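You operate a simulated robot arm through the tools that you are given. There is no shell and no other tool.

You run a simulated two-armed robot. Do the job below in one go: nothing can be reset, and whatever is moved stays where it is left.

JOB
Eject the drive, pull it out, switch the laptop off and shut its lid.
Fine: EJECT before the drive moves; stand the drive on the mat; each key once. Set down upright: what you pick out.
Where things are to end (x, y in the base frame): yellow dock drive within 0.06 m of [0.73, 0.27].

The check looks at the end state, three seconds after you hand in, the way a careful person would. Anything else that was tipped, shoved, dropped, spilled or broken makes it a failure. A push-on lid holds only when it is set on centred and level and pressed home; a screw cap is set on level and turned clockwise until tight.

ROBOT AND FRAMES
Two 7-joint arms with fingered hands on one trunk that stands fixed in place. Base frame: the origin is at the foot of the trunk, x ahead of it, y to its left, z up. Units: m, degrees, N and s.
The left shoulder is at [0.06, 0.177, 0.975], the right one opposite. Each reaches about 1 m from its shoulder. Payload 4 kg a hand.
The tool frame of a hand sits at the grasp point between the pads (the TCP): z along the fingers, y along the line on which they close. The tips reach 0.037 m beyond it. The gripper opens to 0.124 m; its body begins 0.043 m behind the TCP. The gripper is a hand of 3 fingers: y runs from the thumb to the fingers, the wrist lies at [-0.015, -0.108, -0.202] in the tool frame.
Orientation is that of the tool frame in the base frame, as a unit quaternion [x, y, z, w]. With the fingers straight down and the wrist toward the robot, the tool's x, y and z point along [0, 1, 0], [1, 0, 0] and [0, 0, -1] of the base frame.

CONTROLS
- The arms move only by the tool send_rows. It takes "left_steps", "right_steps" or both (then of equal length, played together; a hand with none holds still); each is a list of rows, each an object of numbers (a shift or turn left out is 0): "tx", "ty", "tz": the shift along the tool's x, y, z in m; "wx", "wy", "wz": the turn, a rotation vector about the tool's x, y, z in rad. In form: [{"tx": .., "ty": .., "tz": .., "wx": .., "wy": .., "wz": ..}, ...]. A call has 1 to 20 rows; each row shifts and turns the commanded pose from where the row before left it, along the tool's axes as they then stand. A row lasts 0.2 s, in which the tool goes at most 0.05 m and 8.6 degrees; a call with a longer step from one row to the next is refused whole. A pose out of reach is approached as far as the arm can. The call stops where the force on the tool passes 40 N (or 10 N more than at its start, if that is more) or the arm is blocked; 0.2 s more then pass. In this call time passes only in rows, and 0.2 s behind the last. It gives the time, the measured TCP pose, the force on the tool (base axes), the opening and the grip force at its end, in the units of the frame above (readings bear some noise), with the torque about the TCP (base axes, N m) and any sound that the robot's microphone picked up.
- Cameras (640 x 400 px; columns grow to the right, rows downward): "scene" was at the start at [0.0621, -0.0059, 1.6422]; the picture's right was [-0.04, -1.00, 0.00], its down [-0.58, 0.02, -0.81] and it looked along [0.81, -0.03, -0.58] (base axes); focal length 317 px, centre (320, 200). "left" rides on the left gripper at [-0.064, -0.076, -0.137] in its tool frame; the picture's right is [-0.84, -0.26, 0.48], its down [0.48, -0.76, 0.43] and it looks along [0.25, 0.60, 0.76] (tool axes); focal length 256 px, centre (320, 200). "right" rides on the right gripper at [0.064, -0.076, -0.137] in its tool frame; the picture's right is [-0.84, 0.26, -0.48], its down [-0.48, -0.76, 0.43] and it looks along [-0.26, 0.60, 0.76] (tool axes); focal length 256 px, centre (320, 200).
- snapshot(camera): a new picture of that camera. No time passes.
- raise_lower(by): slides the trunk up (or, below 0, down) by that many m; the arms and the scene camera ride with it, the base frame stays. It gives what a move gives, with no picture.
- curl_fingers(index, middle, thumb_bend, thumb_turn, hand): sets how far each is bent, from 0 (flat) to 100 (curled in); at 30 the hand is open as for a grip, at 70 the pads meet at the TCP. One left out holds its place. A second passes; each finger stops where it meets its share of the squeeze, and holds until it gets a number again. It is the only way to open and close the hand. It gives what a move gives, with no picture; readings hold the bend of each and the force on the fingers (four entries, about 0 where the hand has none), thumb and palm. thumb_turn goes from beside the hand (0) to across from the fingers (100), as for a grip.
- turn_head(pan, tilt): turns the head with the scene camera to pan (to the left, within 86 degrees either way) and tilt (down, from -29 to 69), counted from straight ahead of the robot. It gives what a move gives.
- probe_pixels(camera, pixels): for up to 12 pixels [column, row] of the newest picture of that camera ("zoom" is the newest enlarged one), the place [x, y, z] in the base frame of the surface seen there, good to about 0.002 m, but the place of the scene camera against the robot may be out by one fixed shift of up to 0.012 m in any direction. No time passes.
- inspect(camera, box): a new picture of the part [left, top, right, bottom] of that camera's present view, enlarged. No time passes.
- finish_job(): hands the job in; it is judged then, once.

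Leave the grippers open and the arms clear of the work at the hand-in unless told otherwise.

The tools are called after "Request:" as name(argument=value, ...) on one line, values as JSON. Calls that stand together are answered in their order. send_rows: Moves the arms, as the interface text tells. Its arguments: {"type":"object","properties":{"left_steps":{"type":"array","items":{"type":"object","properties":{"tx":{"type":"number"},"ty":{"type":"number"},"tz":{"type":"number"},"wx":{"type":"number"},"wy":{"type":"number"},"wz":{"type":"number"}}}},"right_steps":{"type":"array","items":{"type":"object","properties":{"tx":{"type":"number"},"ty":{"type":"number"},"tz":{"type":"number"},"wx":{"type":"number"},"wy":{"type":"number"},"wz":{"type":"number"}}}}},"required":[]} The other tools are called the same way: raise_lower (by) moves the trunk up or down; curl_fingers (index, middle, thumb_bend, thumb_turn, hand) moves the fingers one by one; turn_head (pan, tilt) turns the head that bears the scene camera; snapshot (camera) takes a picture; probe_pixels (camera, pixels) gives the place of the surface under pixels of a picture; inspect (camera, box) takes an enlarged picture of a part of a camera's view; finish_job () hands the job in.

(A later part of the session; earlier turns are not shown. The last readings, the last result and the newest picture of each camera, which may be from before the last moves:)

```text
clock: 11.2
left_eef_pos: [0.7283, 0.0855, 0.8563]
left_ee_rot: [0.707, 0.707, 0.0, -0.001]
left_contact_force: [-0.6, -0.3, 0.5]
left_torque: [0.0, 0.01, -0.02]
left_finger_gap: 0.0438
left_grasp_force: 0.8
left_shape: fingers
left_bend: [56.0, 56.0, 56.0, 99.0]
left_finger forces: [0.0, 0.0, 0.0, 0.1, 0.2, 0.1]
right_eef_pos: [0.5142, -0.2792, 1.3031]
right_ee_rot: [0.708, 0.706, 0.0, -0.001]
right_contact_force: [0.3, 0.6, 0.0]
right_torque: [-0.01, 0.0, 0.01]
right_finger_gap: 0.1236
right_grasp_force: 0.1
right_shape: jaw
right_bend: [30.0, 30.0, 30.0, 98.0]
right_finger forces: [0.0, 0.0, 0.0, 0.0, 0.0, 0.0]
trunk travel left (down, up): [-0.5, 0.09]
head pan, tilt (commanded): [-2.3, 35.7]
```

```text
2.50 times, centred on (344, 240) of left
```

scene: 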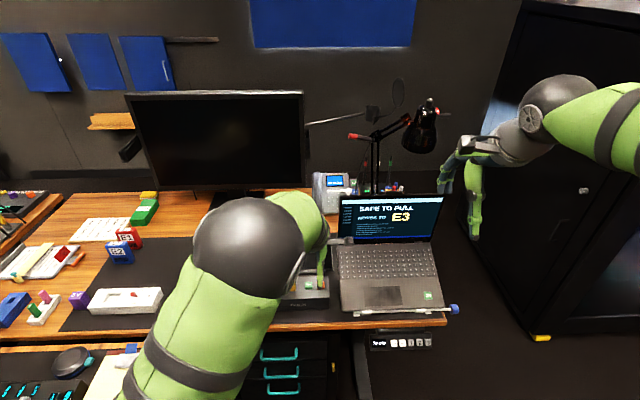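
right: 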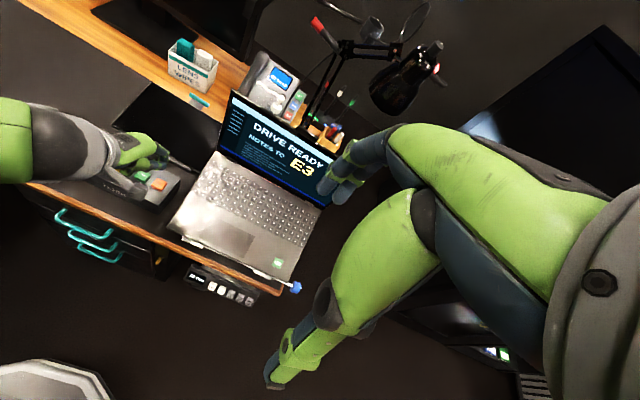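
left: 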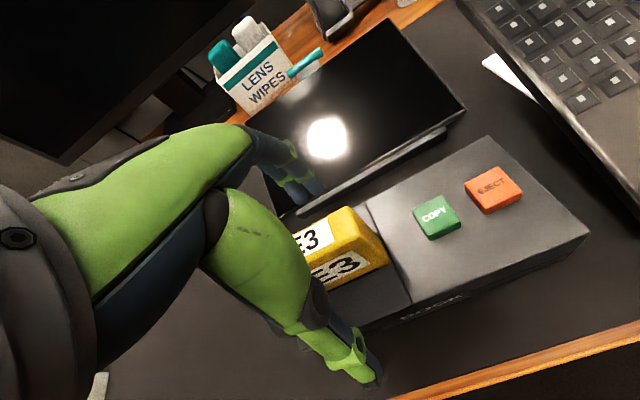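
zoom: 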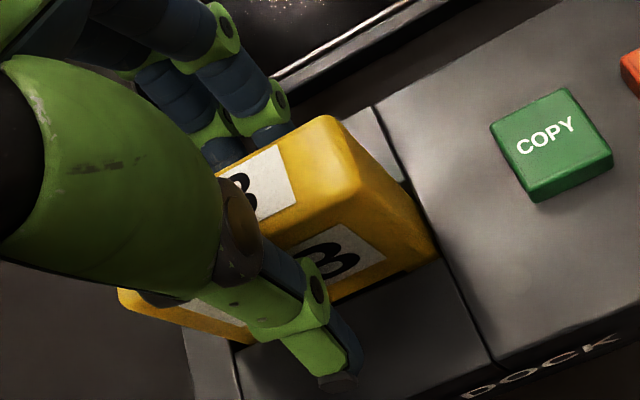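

Gap 0.044, drive between thumb and fingers, nothing touching the dock. I close to 72 so the fingers stop on the drive.

Request:
curl_fingers(hand="left", index=72, middle=72, thumb_bend=72)

Request:
inspect(camera="right", box=[60, 90, 220, 210])

Request:
inspect(camera="left", box=[240, 160, 448, 320])

```text
clock: 12.2
left_eef_pos: [0.7288, 0.086, 0.8575]
left_ee_rot: [0.707, 0.707, 0.0, 0.0]
left_contact_force: [1.5, 1.6, 3.7]
left_torque: [0.02, -0.59, -0.05]
left_finger_gap: 0.0281
left_grasp_force: 22.6
left_shape: fingers
left_bend: [61.0, 61.0, 64.0, 99.0]
left_finger forces: [11.8, 11.0, 0.0, 0.0, 22.0, 0.0]
right_eef_pos: [0.5148, -0.2784, 1.3015]
right_ee_rot: [0.707, 0.708, 0.0, 0.0]
right_contact_force: [-0.3, 0.5, -0.5]
right_torque: [0.01, -0.01, 0.02]
right_finger_gap: 0.1238
right_grasp_force: 0.1
right_shape: jaw
right_bend: [30.0, 30.0, 30.0, 98.0]
right_finger forces: [0.0, 0.1, 0.0, 0.1, 0.0, 0.1]
trunk travel left (down, up): [-0.5, 0.09]
head pan, tilt (commanded): [-2.3, 35.7]
```

```text
3.33 times, centred on (140, 150) of right
```

zoom: 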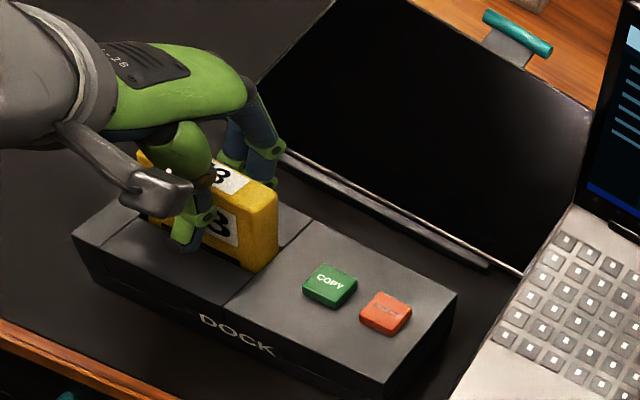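

```text
2.50 times, centred on (344, 240) of left
```

zoom: 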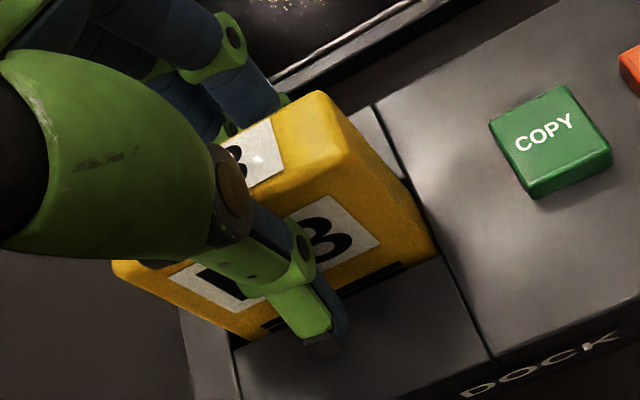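

Gripped with about 23 N; the drive rose slightly in the slot. I pull straight up in small steps.

Request:
send_rows(left_steps=[{"tz": -0.005}, {"tz": -0.01}, {"tz": -0.01}, {"tz": -0.015}])

Request:
inspect(camera="right", box=[60, 90, 220, 210])

Request:
inspect(camera="left", box=[240, 160, 448, 320])

```text
clock: 13.2
left_eef_pos: [0.7274, 0.0852, 0.8967]
left_ee_rot: [0.708, 0.706, -0.001, 0.0]
left_contact_force: [-0.1, -0.1, -1.5]
left_torque: [0.0, 0.01, 0.0]
left_finger_gap: 0.0225
left_grasp_force: 21.0
left_shape: fingers
left_bend: [61.0, 62.0, 67.0, 99.0]
left_finger forces: [11.6, 9.2, 0.0, 0.1, 20.4, 0.1]
right_eef_pos: [0.5137, -0.2786, 1.3031]
right_ee_rot: [0.707, 0.707, 0.0, 0.0]
right_contact_force: [0.1, 0.1, 0.4]
right_torque: [-0.02, 0.03, 0.01]
right_finger_gap: 0.1238
right_grasp_force: 0.0
right_shape: jaw
right_bend: [30.0, 30.0, 30.0, 98.0]
right_finger forces: [0.0, 0.0, 0.0, 0.0, 0.0, 0.1]
trunk travel left (down, up): [-0.5, 0.09]
head pan, tilt (commanded): [-2.3, 35.7]
```

```text
3.33 times, centred on (140, 150) of right
```

zoom: 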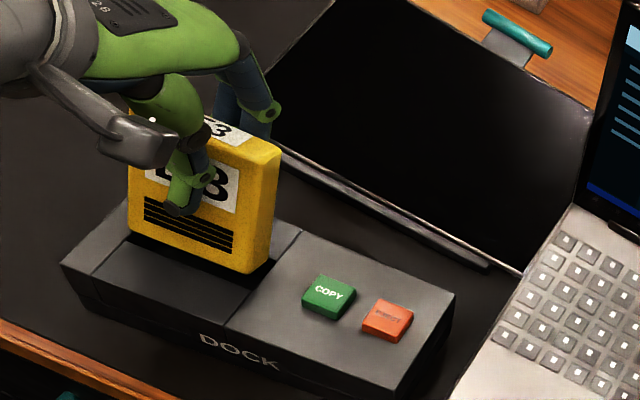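

```text
2.50 times, centred on (344, 240) of left
```

zoom: 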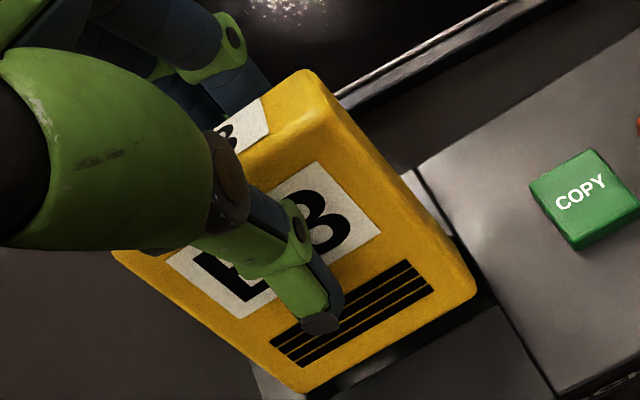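

The drive is nearly out. The dock's left corner in the right view appears to have shifted a bit from (72,237) to (60,265), so I check whether the dock has moved or is being lifted.

Request:
inspect(camera="right", box=[60, 90, 220, 210])

Request:
probe_pixels(camera="zoom", pixels=[[65, 266], [90, 300], [450, 297], [395, 385], [328, 292], [385, 318], [120, 260], [230, 305], [300, 240], [160, 290], [420, 300], [380, 370]])

Request:
snapshot(camera="scene")

```text
3.33 times, centred on (140, 150) of right
```

zoom: 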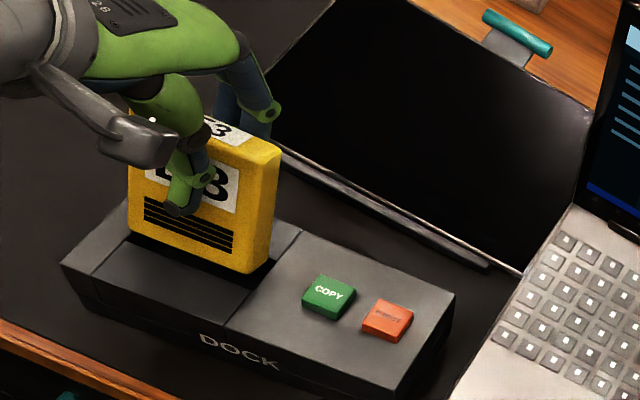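

```text
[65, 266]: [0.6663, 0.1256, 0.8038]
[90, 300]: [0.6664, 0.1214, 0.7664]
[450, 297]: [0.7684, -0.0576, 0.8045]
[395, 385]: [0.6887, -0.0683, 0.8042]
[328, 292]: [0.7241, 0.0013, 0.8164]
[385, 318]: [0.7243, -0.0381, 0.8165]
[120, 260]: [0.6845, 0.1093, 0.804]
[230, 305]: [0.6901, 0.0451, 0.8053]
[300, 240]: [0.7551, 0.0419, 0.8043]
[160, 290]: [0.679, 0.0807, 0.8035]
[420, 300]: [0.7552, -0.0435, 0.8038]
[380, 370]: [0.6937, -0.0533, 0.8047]
```

```text
taken
```

scene: 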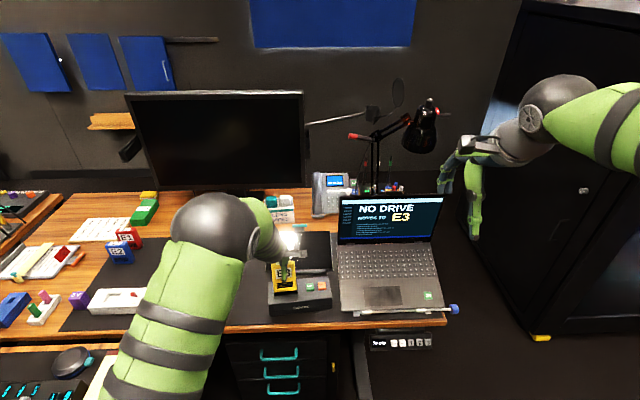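

The screen says "NO DRIVE", but the dock got dragged: its front-left corner is now at (0.666, 0.126), rotated about 6–7° and its centre about 1 cm off. I'll put that right later. First I lift the drive fully clear, slowly.

Request:
send_rows(left_steps=[{"tz": -0.01}, {"tz": -0.01}, {"tz": -0.02}, {"tz": -0.03}, {"tz": -0.03}])

Request:
inspect(camera="right", box=[60, 90, 220, 210])

Request:
snapshot(camera="left")

Request:
inspect(camera="scene", box=[210, 200, 370, 320])

```text
clock: 14.4
left_eef_pos: [0.7296, 0.0871, 0.9968]
left_ee_rot: [0.707, 0.707, 0.001, 0.0]
left_contact_force: [-0.6, -0.7, -2.6]
left_torque: [-0.02, -0.02, 0.02]
left_finger_gap: 0.0226
left_grasp_force: 20.0
left_shape: fingers
left_bend: [61.0, 62.0, 67.0, 99.0]
left_finger forces: [11.5, 9.2, 0.0, 0.0, 20.1, 0.0]
right_eef_pos: [0.5138, -0.2785, 1.3025]
right_ee_rot: [0.707, 0.707, 0.0, 0.0]
right_contact_force: [0.6, 0.6, 0.5]
right_torque: [-0.03, 0.0, -0.01]
right_finger_gap: 0.1237
right_grasp_force: 0.2
right_shape: jaw
right_bend: [30.0, 30.0, 30.0, 98.0]
right_finger forces: [0.0, 0.1, 0.0, 0.0, 0.0, 0.1]
trunk travel left (down, up): [-0.5, 0.09]
head pan, tilt (commanded): [-2.3, 35.7]
```

```text
3.33 times, centred on (140, 150) of right
```

zoom: 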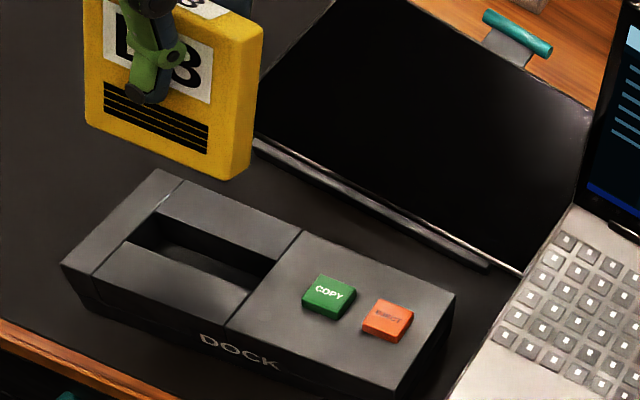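

```text
taken
```

left: 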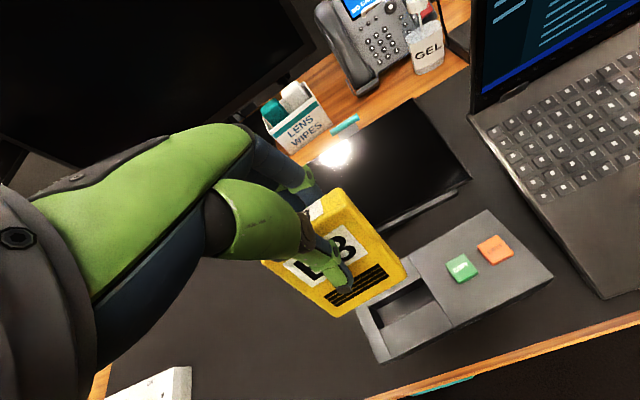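

```text
3.33 times, centred on (290, 260) of scene
```

zoom: 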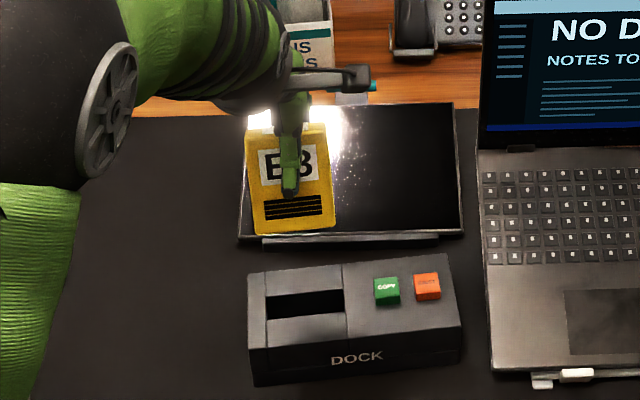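

The drive is out, held by thumb and fingers. Before setting it down I check its tilt in the hand. I enlarge it in the left and scene views and probe corners.

Request:
inspect(camera="left", box=[250, 180, 410, 320])

```text
2.86 times, centred on (330, 250) of left
```

zoom: 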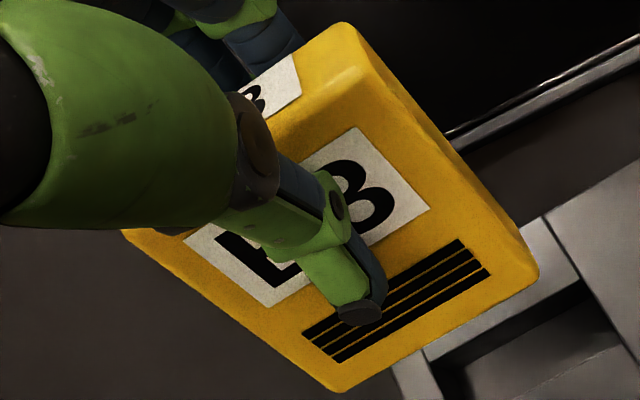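

I probe face points: upper right (375,95), lower right (515,285), lower left (345,380), left (150,240), and top-face points (345,35), (310,70).

Request:
probe_pixels(camera="zoom", pixels=[[378, 100], [515, 280], [345, 375], [160, 245], [440, 200], [250, 310], [345, 35], [300, 85], [360, 70], [430, 130], [510, 230], [330, 382]])

Request:
inspect(camera="scene", box=[260, 215, 310, 265])

```text
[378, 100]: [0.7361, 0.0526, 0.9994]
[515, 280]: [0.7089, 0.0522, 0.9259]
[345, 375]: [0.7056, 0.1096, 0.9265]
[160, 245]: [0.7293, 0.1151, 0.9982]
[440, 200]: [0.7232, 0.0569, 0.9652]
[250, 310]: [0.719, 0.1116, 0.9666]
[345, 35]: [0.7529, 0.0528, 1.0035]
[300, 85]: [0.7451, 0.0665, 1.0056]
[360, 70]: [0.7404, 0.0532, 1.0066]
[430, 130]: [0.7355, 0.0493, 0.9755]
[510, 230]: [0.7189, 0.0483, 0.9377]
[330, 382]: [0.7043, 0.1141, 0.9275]
```

```text
8.00 times, centred on (285, 240) of scene
```

zoom: 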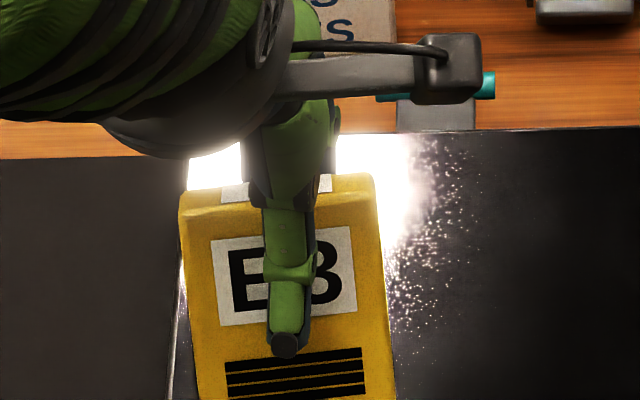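

The drive hangs tilted about 20° (its bottom swung toward the robot: face x 0.736 at top, 0.709 at the bottom), which is what dragged the dock. I carry it to y≈0.27 and rotate the hand about tool x by −20° (−0.354 rad) so that the drive stands plumb.

Request:
send_rows(left_steps=[{"tx": 0.0455}, {"tx": 0.0455}, {"tx": 0.0455}, {"tx": 0.0455}, {"wx": -0.118}, {"wx": -0.118}, {"wx": -0.118}])

Request:
snapshot(camera="left")

Request:
snapshot(camera="scene")

Request:
snapshot(camera="right")

```text
clock: 16.0
left_eef_pos: [0.7272, 0.2672, 0.9977]
left_ee_rot: [0.697, 0.695, 0.126, 0.126]
left_contact_force: [-0.1, -0.8, -2.1]
left_torque: [0.02, 0.01, 0.0]
left_finger_gap: 0.0226
left_grasp_force: 20.2
left_shape: fingers
left_bend: [61.0, 62.0, 67.0, 99.0]
left_finger forces: [11.2, 8.7, 0.0, 0.0, 20.0, 0.1]
right_eef_pos: [0.5136, -0.2782, 1.3023]
right_ee_rot: [0.707, 0.707, 0.0, 0.0]
right_contact_force: [0.1, 0.0, 0.3]
right_torque: [0.02, -0.01, 0.03]
right_finger_gap: 0.1236
right_grasp_force: 0.2
right_shape: jaw
right_bend: [30.0, 30.0, 30.0, 98.0]
right_finger forces: [0.1, 0.0, 0.1, 0.0, 0.0, 0.0]
trunk travel left (down, up): [-0.5, 0.09]
head pan, tilt (commanded): [-2.3, 35.7]
```

```text
taken
```

left: 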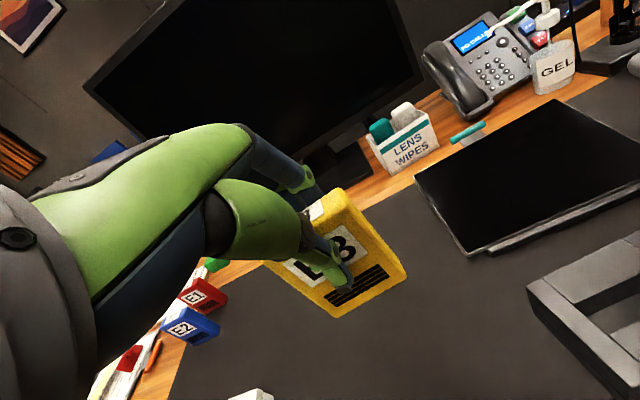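

```text
taken
```

scene: 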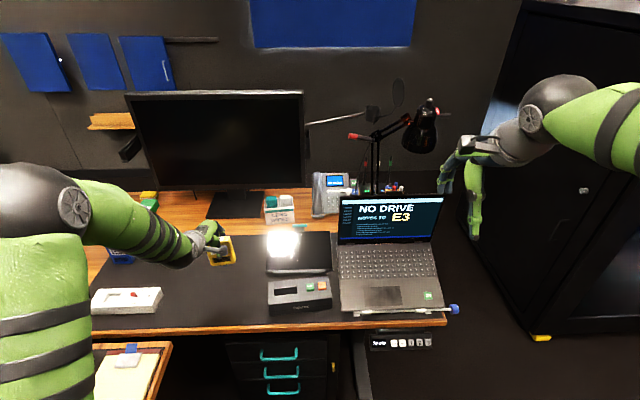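

```text
taken
```

right: 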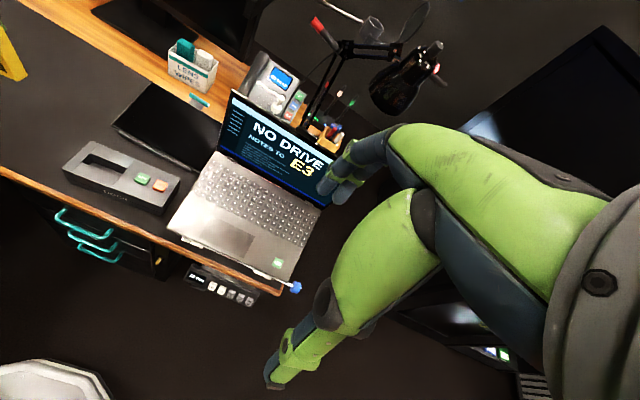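

The drive is over the empty mat area near (0.73, 0.27). I check its plumbness with an enlarged left view.

Request:
inspect(camera="left", box=[250, 180, 410, 320])

Request:
probe_pixels(camera="zoom", pixels=[[378, 100], [515, 280], [345, 375], [160, 245], [440, 200], [250, 310], [345, 35], [300, 85], [360, 70], [430, 130], [510, 230], [330, 382]])

Request:
inspect(camera="scene", box=[180, 210, 260, 280])

```text
2.86 times, centred on (330, 250) of left
```

zoom: 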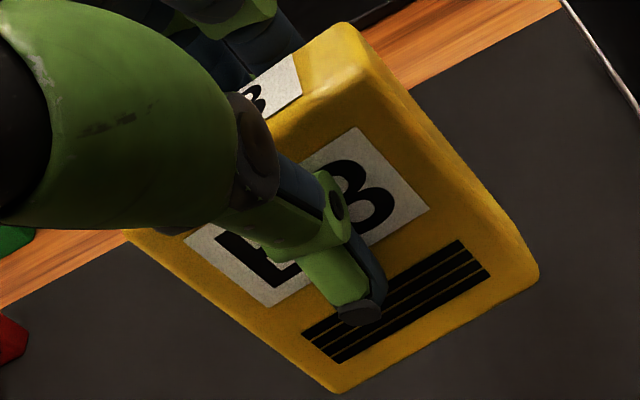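

```text
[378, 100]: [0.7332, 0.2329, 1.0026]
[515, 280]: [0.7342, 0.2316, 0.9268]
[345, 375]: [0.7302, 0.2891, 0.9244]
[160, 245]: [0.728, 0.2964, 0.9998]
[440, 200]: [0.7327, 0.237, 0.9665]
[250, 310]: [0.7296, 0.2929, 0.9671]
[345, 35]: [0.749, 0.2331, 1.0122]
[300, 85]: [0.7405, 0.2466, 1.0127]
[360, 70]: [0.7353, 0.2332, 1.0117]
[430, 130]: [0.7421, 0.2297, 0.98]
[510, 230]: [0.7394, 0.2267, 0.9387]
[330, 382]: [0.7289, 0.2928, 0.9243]
```

```text
5.71 times, centred on (220, 245) of scene
```

zoom: 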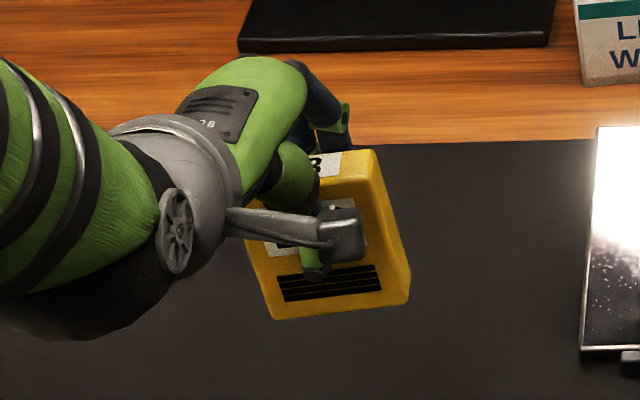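

Face tilt is now under 1°. I check the roll using the label's and stripes' corners: label (358,128), (430,210), (270,307); stripe ends (460,242), (303,335), (490,275), (335,362).

Request:
inspect(camera="left", box=[250, 180, 410, 320])

Request:
probe_pixels(camera="zoom", pixels=[[358, 128], [429, 209], [270, 307], [184, 237], [459, 241], [303, 334], [490, 275], [336, 361], [340, 45], [332, 390], [535, 275], [425, 345]])

```text
2.86 times, centred on (330, 250) of left
```

zoom: 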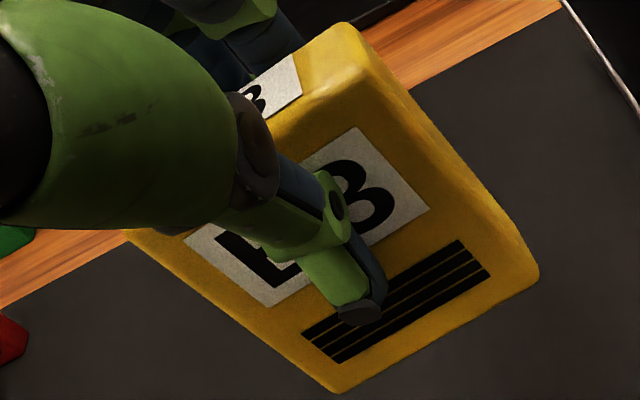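

```text
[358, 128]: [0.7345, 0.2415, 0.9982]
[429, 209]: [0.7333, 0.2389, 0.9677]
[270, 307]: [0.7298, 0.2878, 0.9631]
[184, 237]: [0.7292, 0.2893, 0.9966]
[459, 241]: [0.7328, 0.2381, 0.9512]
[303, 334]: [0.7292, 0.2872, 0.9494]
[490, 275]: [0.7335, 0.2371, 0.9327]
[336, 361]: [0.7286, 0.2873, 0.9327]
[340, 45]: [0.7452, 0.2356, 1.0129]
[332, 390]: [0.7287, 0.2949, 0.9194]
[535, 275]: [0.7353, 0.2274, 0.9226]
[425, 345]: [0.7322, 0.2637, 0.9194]
```

Roll is about 3° (left side low). I correct it by +3° about base x (tool wy 0.049, wz 0.018), then lower 0.155 m along base z (tool ty −0.347, tz 0.938 per unit).

Request:
send_rows(left_steps=[{"wy": 0.049, "wz": 0.018}, {"ty": -0.0139, "tz": 0.0375}, {"ty": -0.0139, "tz": 0.0375}, {"ty": -0.0139, "tz": 0.0375}, {"ty": -0.0104, "tz": 0.0281}])

Request:
inspect(camera="left", box=[250, 180, 410, 320])

Request:
inspect(camera="scene", box=[180, 220, 260, 290])

```text
clock: 17.2
left_eef_pos: [0.7306, 0.2752, 0.8461]
left_ee_rot: [0.699, 0.693, 0.143, 0.106]
left_contact_force: [0.2, -0.5, -1.1]
left_torque: [-0.01, -0.02, 0.0]
left_finger_gap: 0.0225
left_grasp_force: 19.0
left_shape: fingers
left_bend: [61.0, 62.0, 67.0, 99.0]
left_finger forces: [11.2, 8.7, 0.0, 0.1, 19.9, 0.0]
right_eef_pos: [0.5144, -0.2783, 1.3026]
right_ee_rot: [0.707, 0.708, -0.001, 0.0]
right_contact_force: [-0.3, -0.5, -0.2]
right_torque: [-0.01, 0.01, 0.04]
right_finger_gap: 0.1238
right_grasp_force: 0.0
right_shape: jaw
right_bend: [30.0, 30.0, 30.0, 98.0]
right_finger forces: [0.0, 0.0, 0.0, 0.0, 0.0, 0.0]
trunk travel left (down, up): [-0.5, 0.09]
head pan, tilt (commanded): [-2.3, 35.7]
```

```text
2.86 times, centred on (330, 250) of left
```

zoom: 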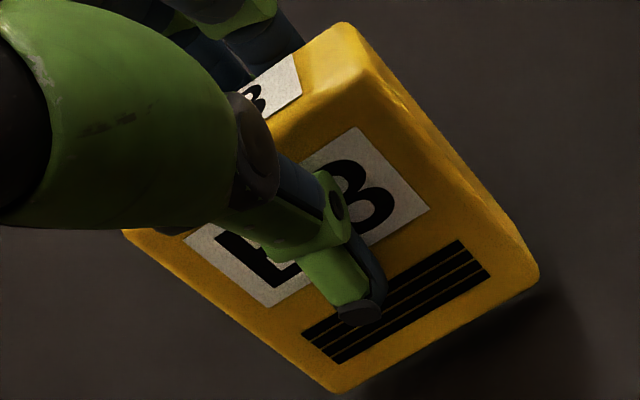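

```text
5.71 times, centred on (220, 255) of scene
```

zoom: 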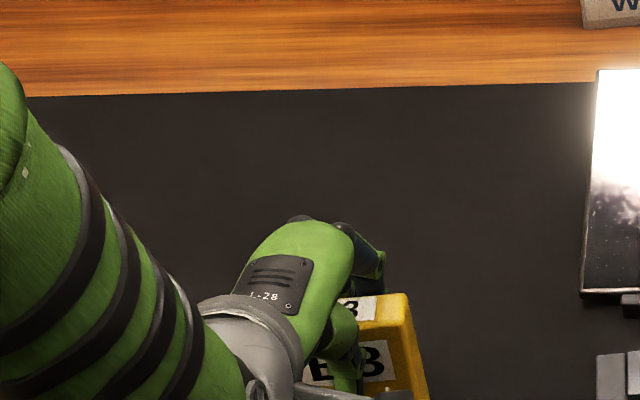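

I probe again the drive's stripes, label, bottom corners and the mat beside it.

Request:
inspect(camera="left", box=[250, 180, 410, 320])

Request:
probe_pixels(camera="zoom", pixels=[[358, 128], [429, 209], [270, 307], [184, 237], [459, 241], [303, 334], [490, 275], [336, 361], [332, 390], [535, 275], [425, 345], [600, 150]])

```text
2.86 times, centred on (330, 250) of left
```

zoom: 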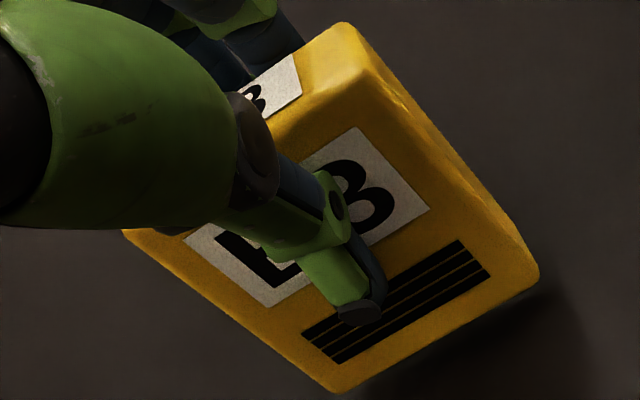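

```text
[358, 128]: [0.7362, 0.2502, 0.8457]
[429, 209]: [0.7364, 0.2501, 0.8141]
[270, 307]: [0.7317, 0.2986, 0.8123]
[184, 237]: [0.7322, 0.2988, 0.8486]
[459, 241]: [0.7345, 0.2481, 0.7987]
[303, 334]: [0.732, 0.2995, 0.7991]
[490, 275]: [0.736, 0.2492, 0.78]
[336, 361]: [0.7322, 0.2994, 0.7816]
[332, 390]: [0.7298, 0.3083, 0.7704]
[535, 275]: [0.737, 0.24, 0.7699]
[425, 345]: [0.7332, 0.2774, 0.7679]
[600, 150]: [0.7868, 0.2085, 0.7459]
```

Roll is now about 0 and the face is plumb; the bottom is at ~0.766 with the mat at 0.746. I lower 0.014, then in 2 mm steps until contact.

Request:
send_rows(left_steps=[{"tx": -0.0004, "ty": -0.0024, "tz": 0.0066}, {"tx": -0.0004, "ty": -0.0024, "tz": 0.0066}, {"tx": -0.0001, "ty": -0.0007, "tz": 0.0019}])

Request:
inspect(camera="left", box=[250, 180, 410, 320])

Request:
probe_pixels(camera="zoom", pixels=[[332, 390], [535, 275], [425, 345], [490, 275], [336, 361]])

```text
clock: 18.0
left_eef_pos: [0.7303, 0.2754, 0.8319]
left_ee_rot: [0.699, 0.693, 0.143, 0.106]
left_contact_force: [-0.9, -0.1, -2.3]
left_torque: [-0.03, 0.03, -0.02]
left_finger_gap: 0.0223
left_grasp_force: 19.8
left_shape: fingers
left_bend: [61.0, 62.0, 67.0, 99.0]
left_finger forces: [11.2, 8.7, 0.0, 0.0, 19.8, 0.0]
right_eef_pos: [0.5134, -0.2781, 1.3039]
right_ee_rot: [0.707, 0.707, 0.0, 0.0]
right_contact_force: [-0.1, 0.5, -0.7]
right_torque: [-0.01, 0.0, 0.01]
right_finger_gap: 0.1239
right_grasp_force: 0.0
right_shape: jaw
right_bend: [30.0, 30.0, 30.0, 98.0]
right_finger forces: [0.0, 0.0, 0.0, 0.1, 0.0, 0.0]
trunk travel left (down, up): [-0.5, 0.09]
head pan, tilt (commanded): [-2.3, 35.7]
```

```text
2.86 times, centred on (330, 250) of left
```

zoom: 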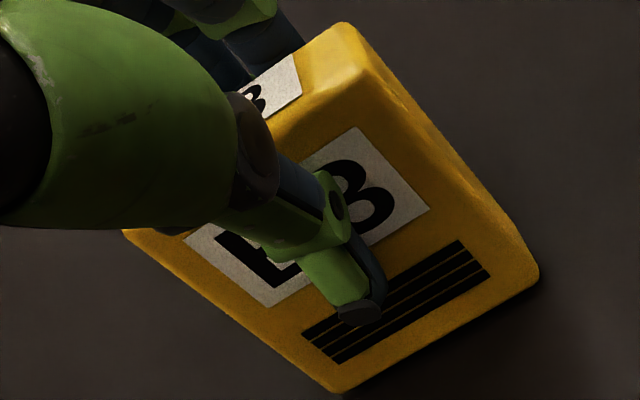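

```text
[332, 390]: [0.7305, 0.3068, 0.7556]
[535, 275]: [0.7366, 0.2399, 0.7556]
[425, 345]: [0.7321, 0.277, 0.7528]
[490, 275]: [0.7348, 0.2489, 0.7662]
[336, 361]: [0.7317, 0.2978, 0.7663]
```

Still free, about 5 mm to go. Two more 2 mm steps.

Request:
send_rows(left_steps=[{"tx": -0.0001, "ty": -0.0007, "tz": 0.0019}, {"tx": -0.0001, "ty": -0.0007, "tz": 0.0019}])

```text
clock: 18.6
left_eef_pos: [0.728, 0.2742, 0.8263]
left_ee_rot: [0.699, 0.693, 0.142, 0.106]
left_contact_force: [-0.4, 0.3, -1.8]
left_torque: [-0.03, 0.02, 0.01]
left_finger_gap: 0.0228
left_grasp_force: 20.1
left_shape: fingers
left_bend: [61.0, 62.0, 67.0, 99.0]
left_finger forces: [11.2, 8.7, 0.0, 0.0, 19.9, 0.1]
right_eef_pos: [0.5138, -0.2783, 1.3024]
right_ee_rot: [0.707, 0.707, 0.0, 0.0]
right_contact_force: [0.5, 0.2, 0.8]
right_torque: [-0.01, 0.01, -0.01]
right_finger_gap: 0.1236
right_grasp_force: 0.2
right_shape: jaw
right_bend: [30.0, 30.0, 30.0, 98.0]
right_finger forces: [0.0, 0.0, 0.0, 0.0, 0.1, 0.1]
trunk travel left (down, up): [-0.5, 0.09]
head pan, tilt (commanded): [-2.3, 35.7]
```

No contact yet (force still ~ −2 N, the drive's weight). Two smaller steps.

Request:
send_rows(left_steps=[{"tx": -0.0001, "ty": -0.0005, "tz": 0.0014}, {"tx": -0.0001, "ty": -0.0004, "tz": 0.0009}])

Request:
inspect(camera="left", box=[250, 180, 410, 320])

Request:
probe_pixels(camera="zoom", pixels=[[332, 390], [535, 275], [425, 345], [490, 275], [336, 361], [460, 350]])

```text
clock: 19.2
left_eef_pos: [0.7282, 0.2766, 0.8256]
left_ee_rot: [0.699, 0.692, 0.144, 0.107]
left_contact_force: [-0.2, 1.5, 7.9]
left_torque: [-0.01, -0.1, 0.0]
left_finger_gap: 0.0223
left_grasp_force: 21.6
left_shape: fingers
left_bend: [61.0, 62.0, 67.0, 100.0]
left_finger forces: [11.8, 9.7, 0.1, 0.0, 21.6, 0.0]
right_eef_pos: [0.5135, -0.2786, 1.3032]
right_ee_rot: [0.707, 0.707, 0.0, 0.0]
right_contact_force: [0.5, 0.9, -0.4]
right_torque: [-0.02, 0.01, 0.01]
right_finger_gap: 0.1235
right_grasp_force: 0.1
right_shape: jaw
right_bend: [30.0, 30.0, 30.0, 98.0]
right_finger forces: [0.0, 0.0, 0.0, 0.1, 0.0, 0.0]
trunk travel left (down, up): [-0.5, 0.09]
head pan, tilt (commanded): [-2.3, 35.7]
```

```text
2.86 times, centred on (330, 250) of left
```

zoom: 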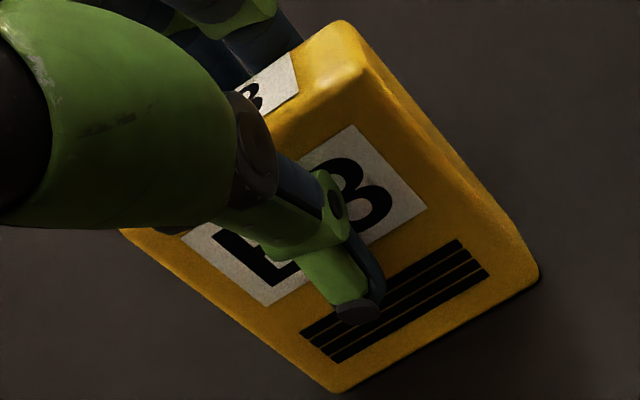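

```text
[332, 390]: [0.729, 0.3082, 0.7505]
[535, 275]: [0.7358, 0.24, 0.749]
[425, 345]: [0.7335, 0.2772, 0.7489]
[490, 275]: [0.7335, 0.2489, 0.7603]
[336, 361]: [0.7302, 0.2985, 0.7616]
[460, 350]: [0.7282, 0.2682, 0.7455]
```

Contact: fz +8 N, the drive is resting on the mat. I check it is plumb before releasing by probing label top and bottom.

Request:
probe_pixels(camera="zoom", pixels=[[356, 126], [425, 207], [375, 90], [515, 275], [270, 304], [330, 50], [355, 70], [150, 235]])

Request:
inspect(camera="scene", box=[190, 240, 270, 310])

```text
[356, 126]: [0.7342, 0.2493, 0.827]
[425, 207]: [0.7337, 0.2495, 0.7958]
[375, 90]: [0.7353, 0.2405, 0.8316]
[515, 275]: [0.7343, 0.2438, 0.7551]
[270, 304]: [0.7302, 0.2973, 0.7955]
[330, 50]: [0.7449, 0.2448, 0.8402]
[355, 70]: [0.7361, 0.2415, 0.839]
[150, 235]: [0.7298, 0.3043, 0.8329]
```

```text
5.71 times, centred on (230, 275) of scene
```

zoom: 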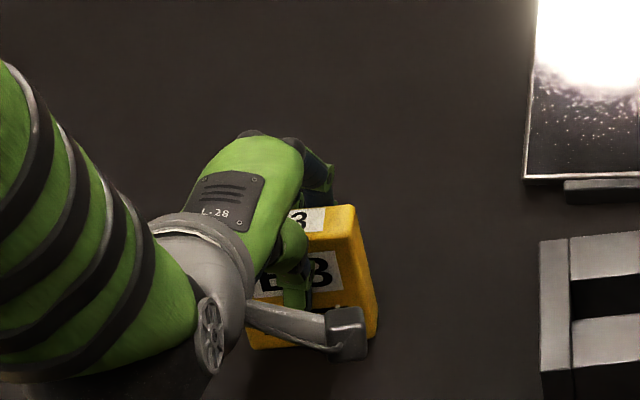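

Plumb. I open gently and evenly: index 58, middle 59, thumb 64.

Request:
curl_fingers(hand="left", index=59, middle=60, thumb_bend=65)

Request:
inspect(camera="left", box=[250, 180, 410, 320])

```text
clock: 20.2
left_eef_pos: [0.7284, 0.2745, 0.8239]
left_ee_rot: [0.699, 0.693, 0.143, 0.105]
left_contact_force: [0.2, 0.6, -0.5]
left_torque: [0.05, -0.01, 0.0]
left_finger_gap: 0.0267
left_grasp_force: 1.2
left_shape: fingers
left_bend: [58.0, 60.0, 65.0, 100.0]
left_finger forces: [0.6, 0.7, 0.0, 0.0, 0.9, 0.1]
right_eef_pos: [0.5147, -0.277, 1.3031]
right_ee_rot: [0.707, 0.707, -0.001, -0.001]
right_contact_force: [-0.4, 0.5, 0.3]
right_torque: [-0.01, -0.03, 0.03]
right_finger_gap: 0.1238
right_grasp_force: 0.1
right_shape: jaw
right_bend: [30.0, 30.0, 30.0, 98.0]
right_finger forces: [0.0, 0.0, 0.0, 0.1, 0.0, 0.0]
trunk travel left (down, up): [-0.5, 0.09]
head pan, tilt (commanded): [-2.3, 35.7]
```

```text
2.86 times, centred on (330, 250) of left
```

zoom: 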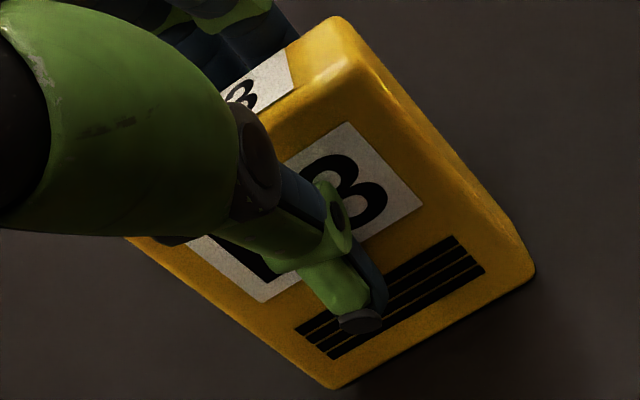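

Grip dropped to ~1 N and the drive stands. I open further evenly.

Request:
curl_fingers(hand="left", index=54, middle=54, thumb_bend=59)

Request:
curl_fingers(hand="left", index=30, middle=30, thumb_bend=30)

Request:
snapshot(camera="left")

Request:
inspect(camera="scene", box=[190, 240, 270, 310])

```text
clock: 21.2
left_eef_pos: [0.7281, 0.2739, 0.8238]
left_ee_rot: [0.699, 0.693, 0.143, 0.105]
left_contact_force: [0.1, -0.3, 0.2]
left_torque: [0.03, 0.0, 0.0]
left_finger_gap: 0.0417
left_grasp_force: 0.1
left_shape: fingers
left_bend: [54.0, 54.0, 59.0, 99.0]
left_finger forces: [0.0, 0.1, 0.1, 0.1, 0.0, 0.1]
right_eef_pos: [0.5149, -0.2768, 1.3028]
right_ee_rot: [0.707, 0.707, -0.001, 0.0]
right_contact_force: [-0.7, 0.7, 0.9]
right_torque: [-0.02, 0.02, 0.06]
right_finger_gap: 0.1238
right_grasp_force: 0.0
right_shape: jaw
right_bend: [30.0, 30.0, 30.0, 98.0]
right_finger forces: [0.0, 0.0, 0.0, 0.0, 0.1, 0.0]
trunk travel left (down, up): [-0.5, 0.09]
head pan, tilt (commanded): [-2.3, 35.7]
```

```text
clock: 22.2
left_eef_pos: [0.7274, 0.2747, 0.8238]
left_ee_rot: [0.699, 0.692, 0.143, 0.107]
left_contact_force: [-0.3, 0.3, -0.1]
left_torque: [-0.01, -0.01, 0.03]
left_finger_gap: 0.1233
left_grasp_force: 0.0
left_shape: fingers
left_bend: [30.0, 30.0, 30.0, 96.0]
left_finger forces: [0.0, 0.0, 0.0, 0.0, 0.0, 0.1]
right_eef_pos: [0.5134, -0.2785, 1.3035]
right_ee_rot: [0.707, 0.707, 0.0, 0.001]
right_contact_force: [0.0, 0.3, -0.2]
right_torque: [0.0, 0.0, -0.02]
right_finger_gap: 0.1237
right_grasp_force: 0.0
right_shape: jaw
right_bend: [30.0, 30.0, 30.0, 98.0]
right_finger forces: [0.0, 0.0, 0.1, 0.0, 0.0, 0.1]
trunk travel left (down, up): [-0.5, 0.09]
head pan, tilt (commanded): [-2.3, 35.7]
```

```text
taken
```

left: 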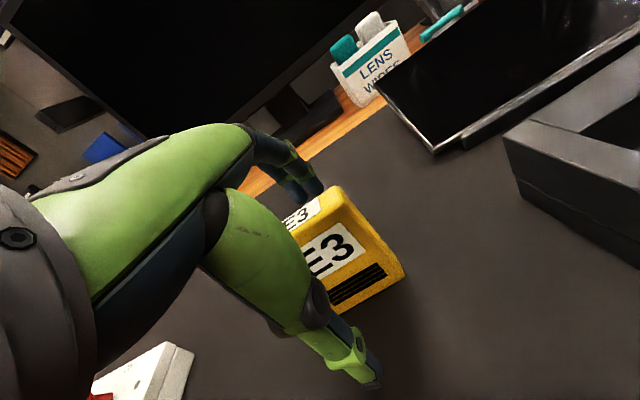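

```text
5.71 times, centred on (230, 275) of scene
```

zoom: 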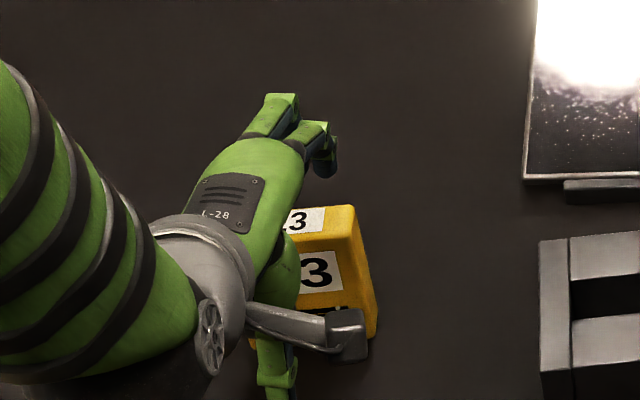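

The drive stands alone. I raise the hand straight up along base z (tool 0.053, 0.346, −0.938 per unit) by 0.2 m.

Request:
send_rows(left_steps=[{"tx": 0.0016, "ty": 0.0104, "tz": -0.0281}, {"tx": 0.0021, "ty": 0.0138, "tz": -0.0375}, {"tx": 0.0024, "ty": 0.0156, "tz": -0.0422}, {"tx": 0.0024, "ty": 0.0156, "tz": -0.0422}, {"tx": 0.0024, "ty": 0.0156, "tz": -0.0422}])

Request:
snapshot(camera="left")

Request:
snapshot(camera="scene")

```text
clock: 23.4
left_eef_pos: [0.7283, 0.2741, 1.0302]
left_ee_rot: [0.699, 0.692, 0.143, 0.107]
left_contact_force: [-0.5, 0.5, -0.5]
left_torque: [0.02, -0.01, 0.04]
left_finger_gap: 0.1237
left_grasp_force: 0.0
left_shape: fingers
left_bend: [30.0, 30.0, 30.0, 96.0]
left_finger forces: [0.1, 0.0, 0.1, 0.0, 0.1, 0.0]
right_eef_pos: [0.5128, -0.2788, 1.3026]
right_ee_rot: [0.708, 0.706, -0.001, 0.001]
right_contact_force: [0.7, 0.8, 0.3]
right_torque: [0.0, -0.03, -0.02]
right_finger_gap: 0.1236
right_grasp_force: 0.0
right_shape: jaw
right_bend: [30.0, 30.0, 30.0, 98.0]
right_finger forces: [0.1, 0.0, 0.1, 0.0, 0.0, 0.0]
trunk travel left (down, up): [-0.5, 0.09]
head pan, tilt (commanded): [-2.3, 35.7]
```

```text
taken
```

left: 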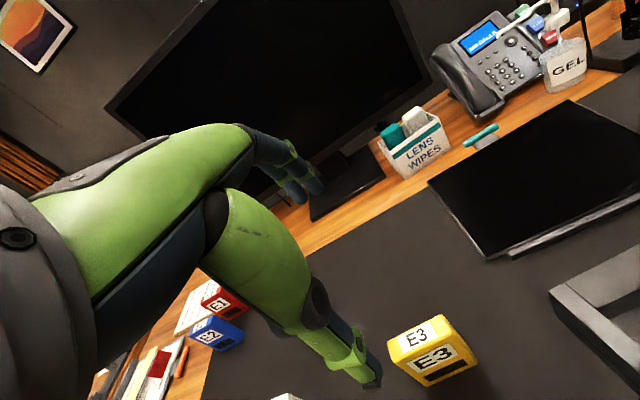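

```text
taken
```

scene: 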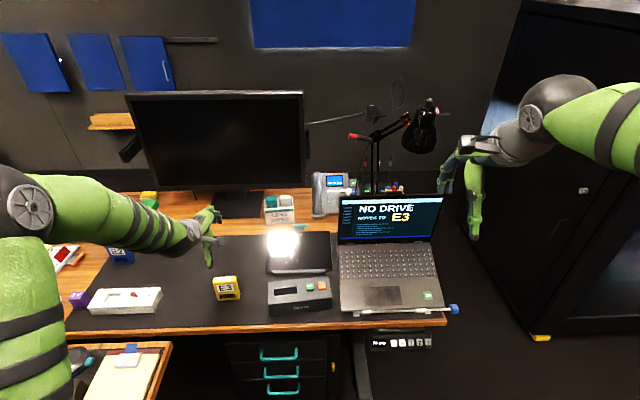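

The drive stands upright at scene (227,287). I enlarge it, the dock, and the desk panel (its display looked different at (378,343)).

Request:
inspect(camera="scene", box=[190, 250, 350, 330])

Request:
inspect(camera="scene", box=[330, 280, 470, 358])

Request:
inspect(camera="right", box=[40, 110, 200, 230])

```text
4.00 times, centred on (270, 290) of scene
```

zoom: 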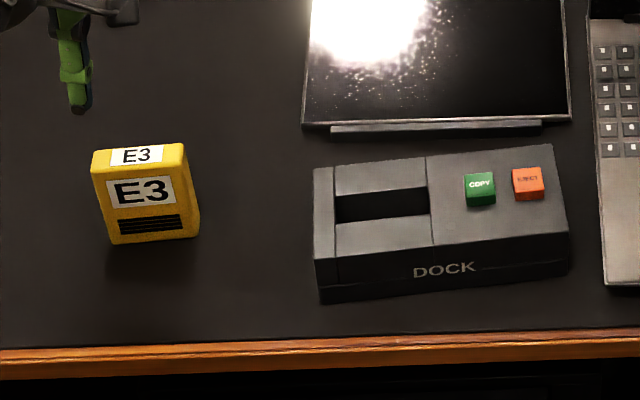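

```text
4.57 times, centred on (400, 319) of scene
```

zoom: 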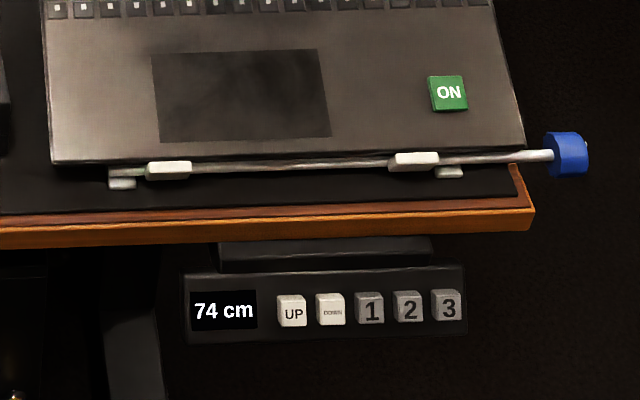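

```text
3.33 times, centred on (120, 170) of right
```

zoom: 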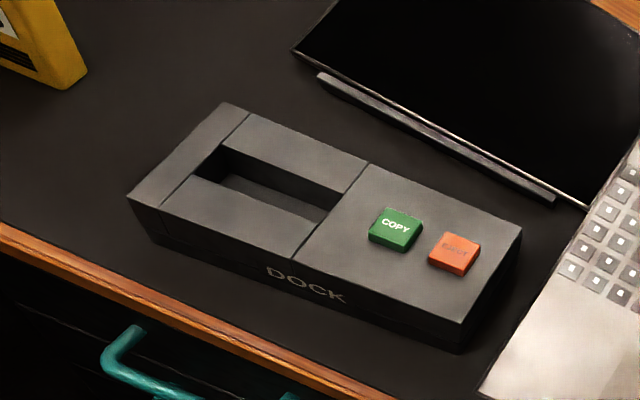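

The desk panel still shows 74 cm and nothing else changed. The dock is ~6.6° rotated and ~1 cm off; I'll ease it back by a gentle push at its front-left with the left index and middle fingers. First I draw the left hand back toward the robot, undo the tilt, and move to y≈0.105, still high.

Request:
send_rows(left_steps=[{"ty": -0.0464, "tz": -0.0171}, {"ty": -0.0464, "tz": -0.0171}, {"ty": -0.0464, "tz": -0.0171}, {"wy": -0.049, "wz": -0.018}, {"wx": 0.118}, {"wx": 0.118}, {"wx": 0.118}, {"tx": -0.0423}, {"tx": -0.0423}, {"tx": -0.0423}, {"tx": -0.0423}])

Request:
snapshot(camera="left")

Request:
snapshot(camera="right")

```text
clock: 25.8
left_eef_pos: [0.5804, 0.1058, 1.0303]
left_ee_rot: [0.707, 0.707, 0.0, 0.001]
left_contact_force: [-0.4, -0.6, 0.1]
left_torque: [0.02, -0.01, 0.01]
left_finger_gap: 0.1235
left_grasp_force: 0.0
left_shape: fingers
left_bend: [30.0, 30.0, 30.0, 96.0]
left_finger forces: [0.1, 0.0, 0.0, 0.1, 0.0, 0.0]
right_eef_pos: [0.514, -0.2797, 1.3022]
right_ee_rot: [0.707, 0.707, 0.0, 0.0]
right_contact_force: [0.6, 0.3, -0.4]
right_torque: [-0.01, -0.02, -0.01]
right_finger_gap: 0.1238
right_grasp_force: 0.0
right_shape: jaw
right_bend: [30.0, 30.0, 30.0, 98.0]
right_finger forces: [0.0, 0.0, 0.0, 0.0, 0.0, 0.0]
trunk travel left (down, up): [-0.5, 0.09]
head pan, tilt (commanded): [-2.3, 35.7]
```

```text
taken
```

left: 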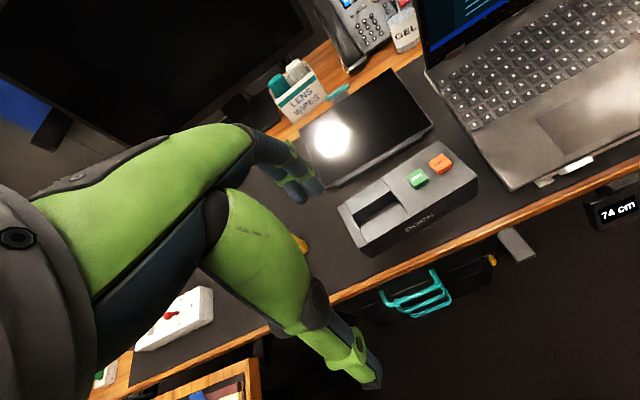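

```text
taken
```

right: 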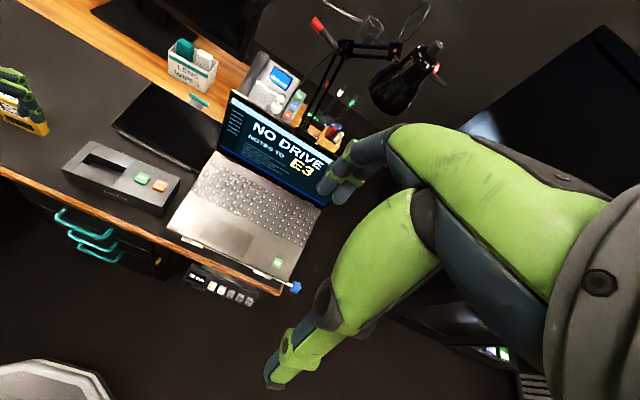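

I measure the dock's present pose from this left view, and the desk's front edge.

Request:
inspect(camera="left", box=[320, 130, 500, 290])

```text
2.50 times, centred on (410, 210) of left
```

zoom: 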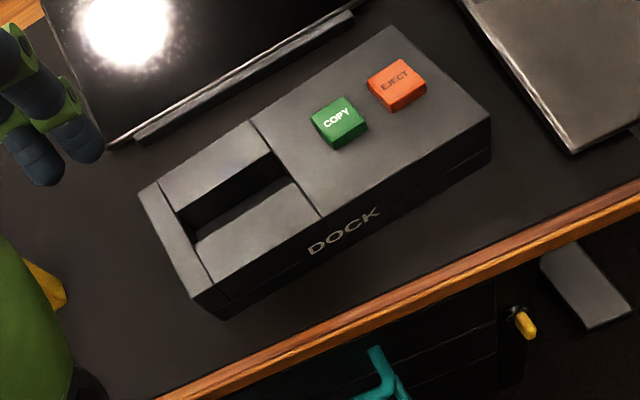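

I probe dock top corners: front-left (197,292), back-left (142,195), back-right (388,30), front-right (487,118), COPY (336,116), EJECT (396,80); fingertips (45,175), (88,152); desk edge (300,345); tablet bar (150,135), (350,20).

Request:
probe_pixels(camera="zoom", pixels=[[198, 290], [145, 195], [389, 32], [485, 118], [336, 116], [396, 80], [45, 178], [90, 155], [300, 335], [150, 137], [345, 22], [230, 310]])

```text
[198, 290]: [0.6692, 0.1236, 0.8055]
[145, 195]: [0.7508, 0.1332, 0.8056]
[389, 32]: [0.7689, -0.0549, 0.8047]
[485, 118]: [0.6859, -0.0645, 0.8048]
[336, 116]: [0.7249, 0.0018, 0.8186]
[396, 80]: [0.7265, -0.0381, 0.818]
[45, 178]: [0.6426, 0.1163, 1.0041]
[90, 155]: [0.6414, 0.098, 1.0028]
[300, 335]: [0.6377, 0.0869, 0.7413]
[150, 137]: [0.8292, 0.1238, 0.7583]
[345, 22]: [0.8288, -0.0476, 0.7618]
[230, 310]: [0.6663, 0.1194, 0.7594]
```

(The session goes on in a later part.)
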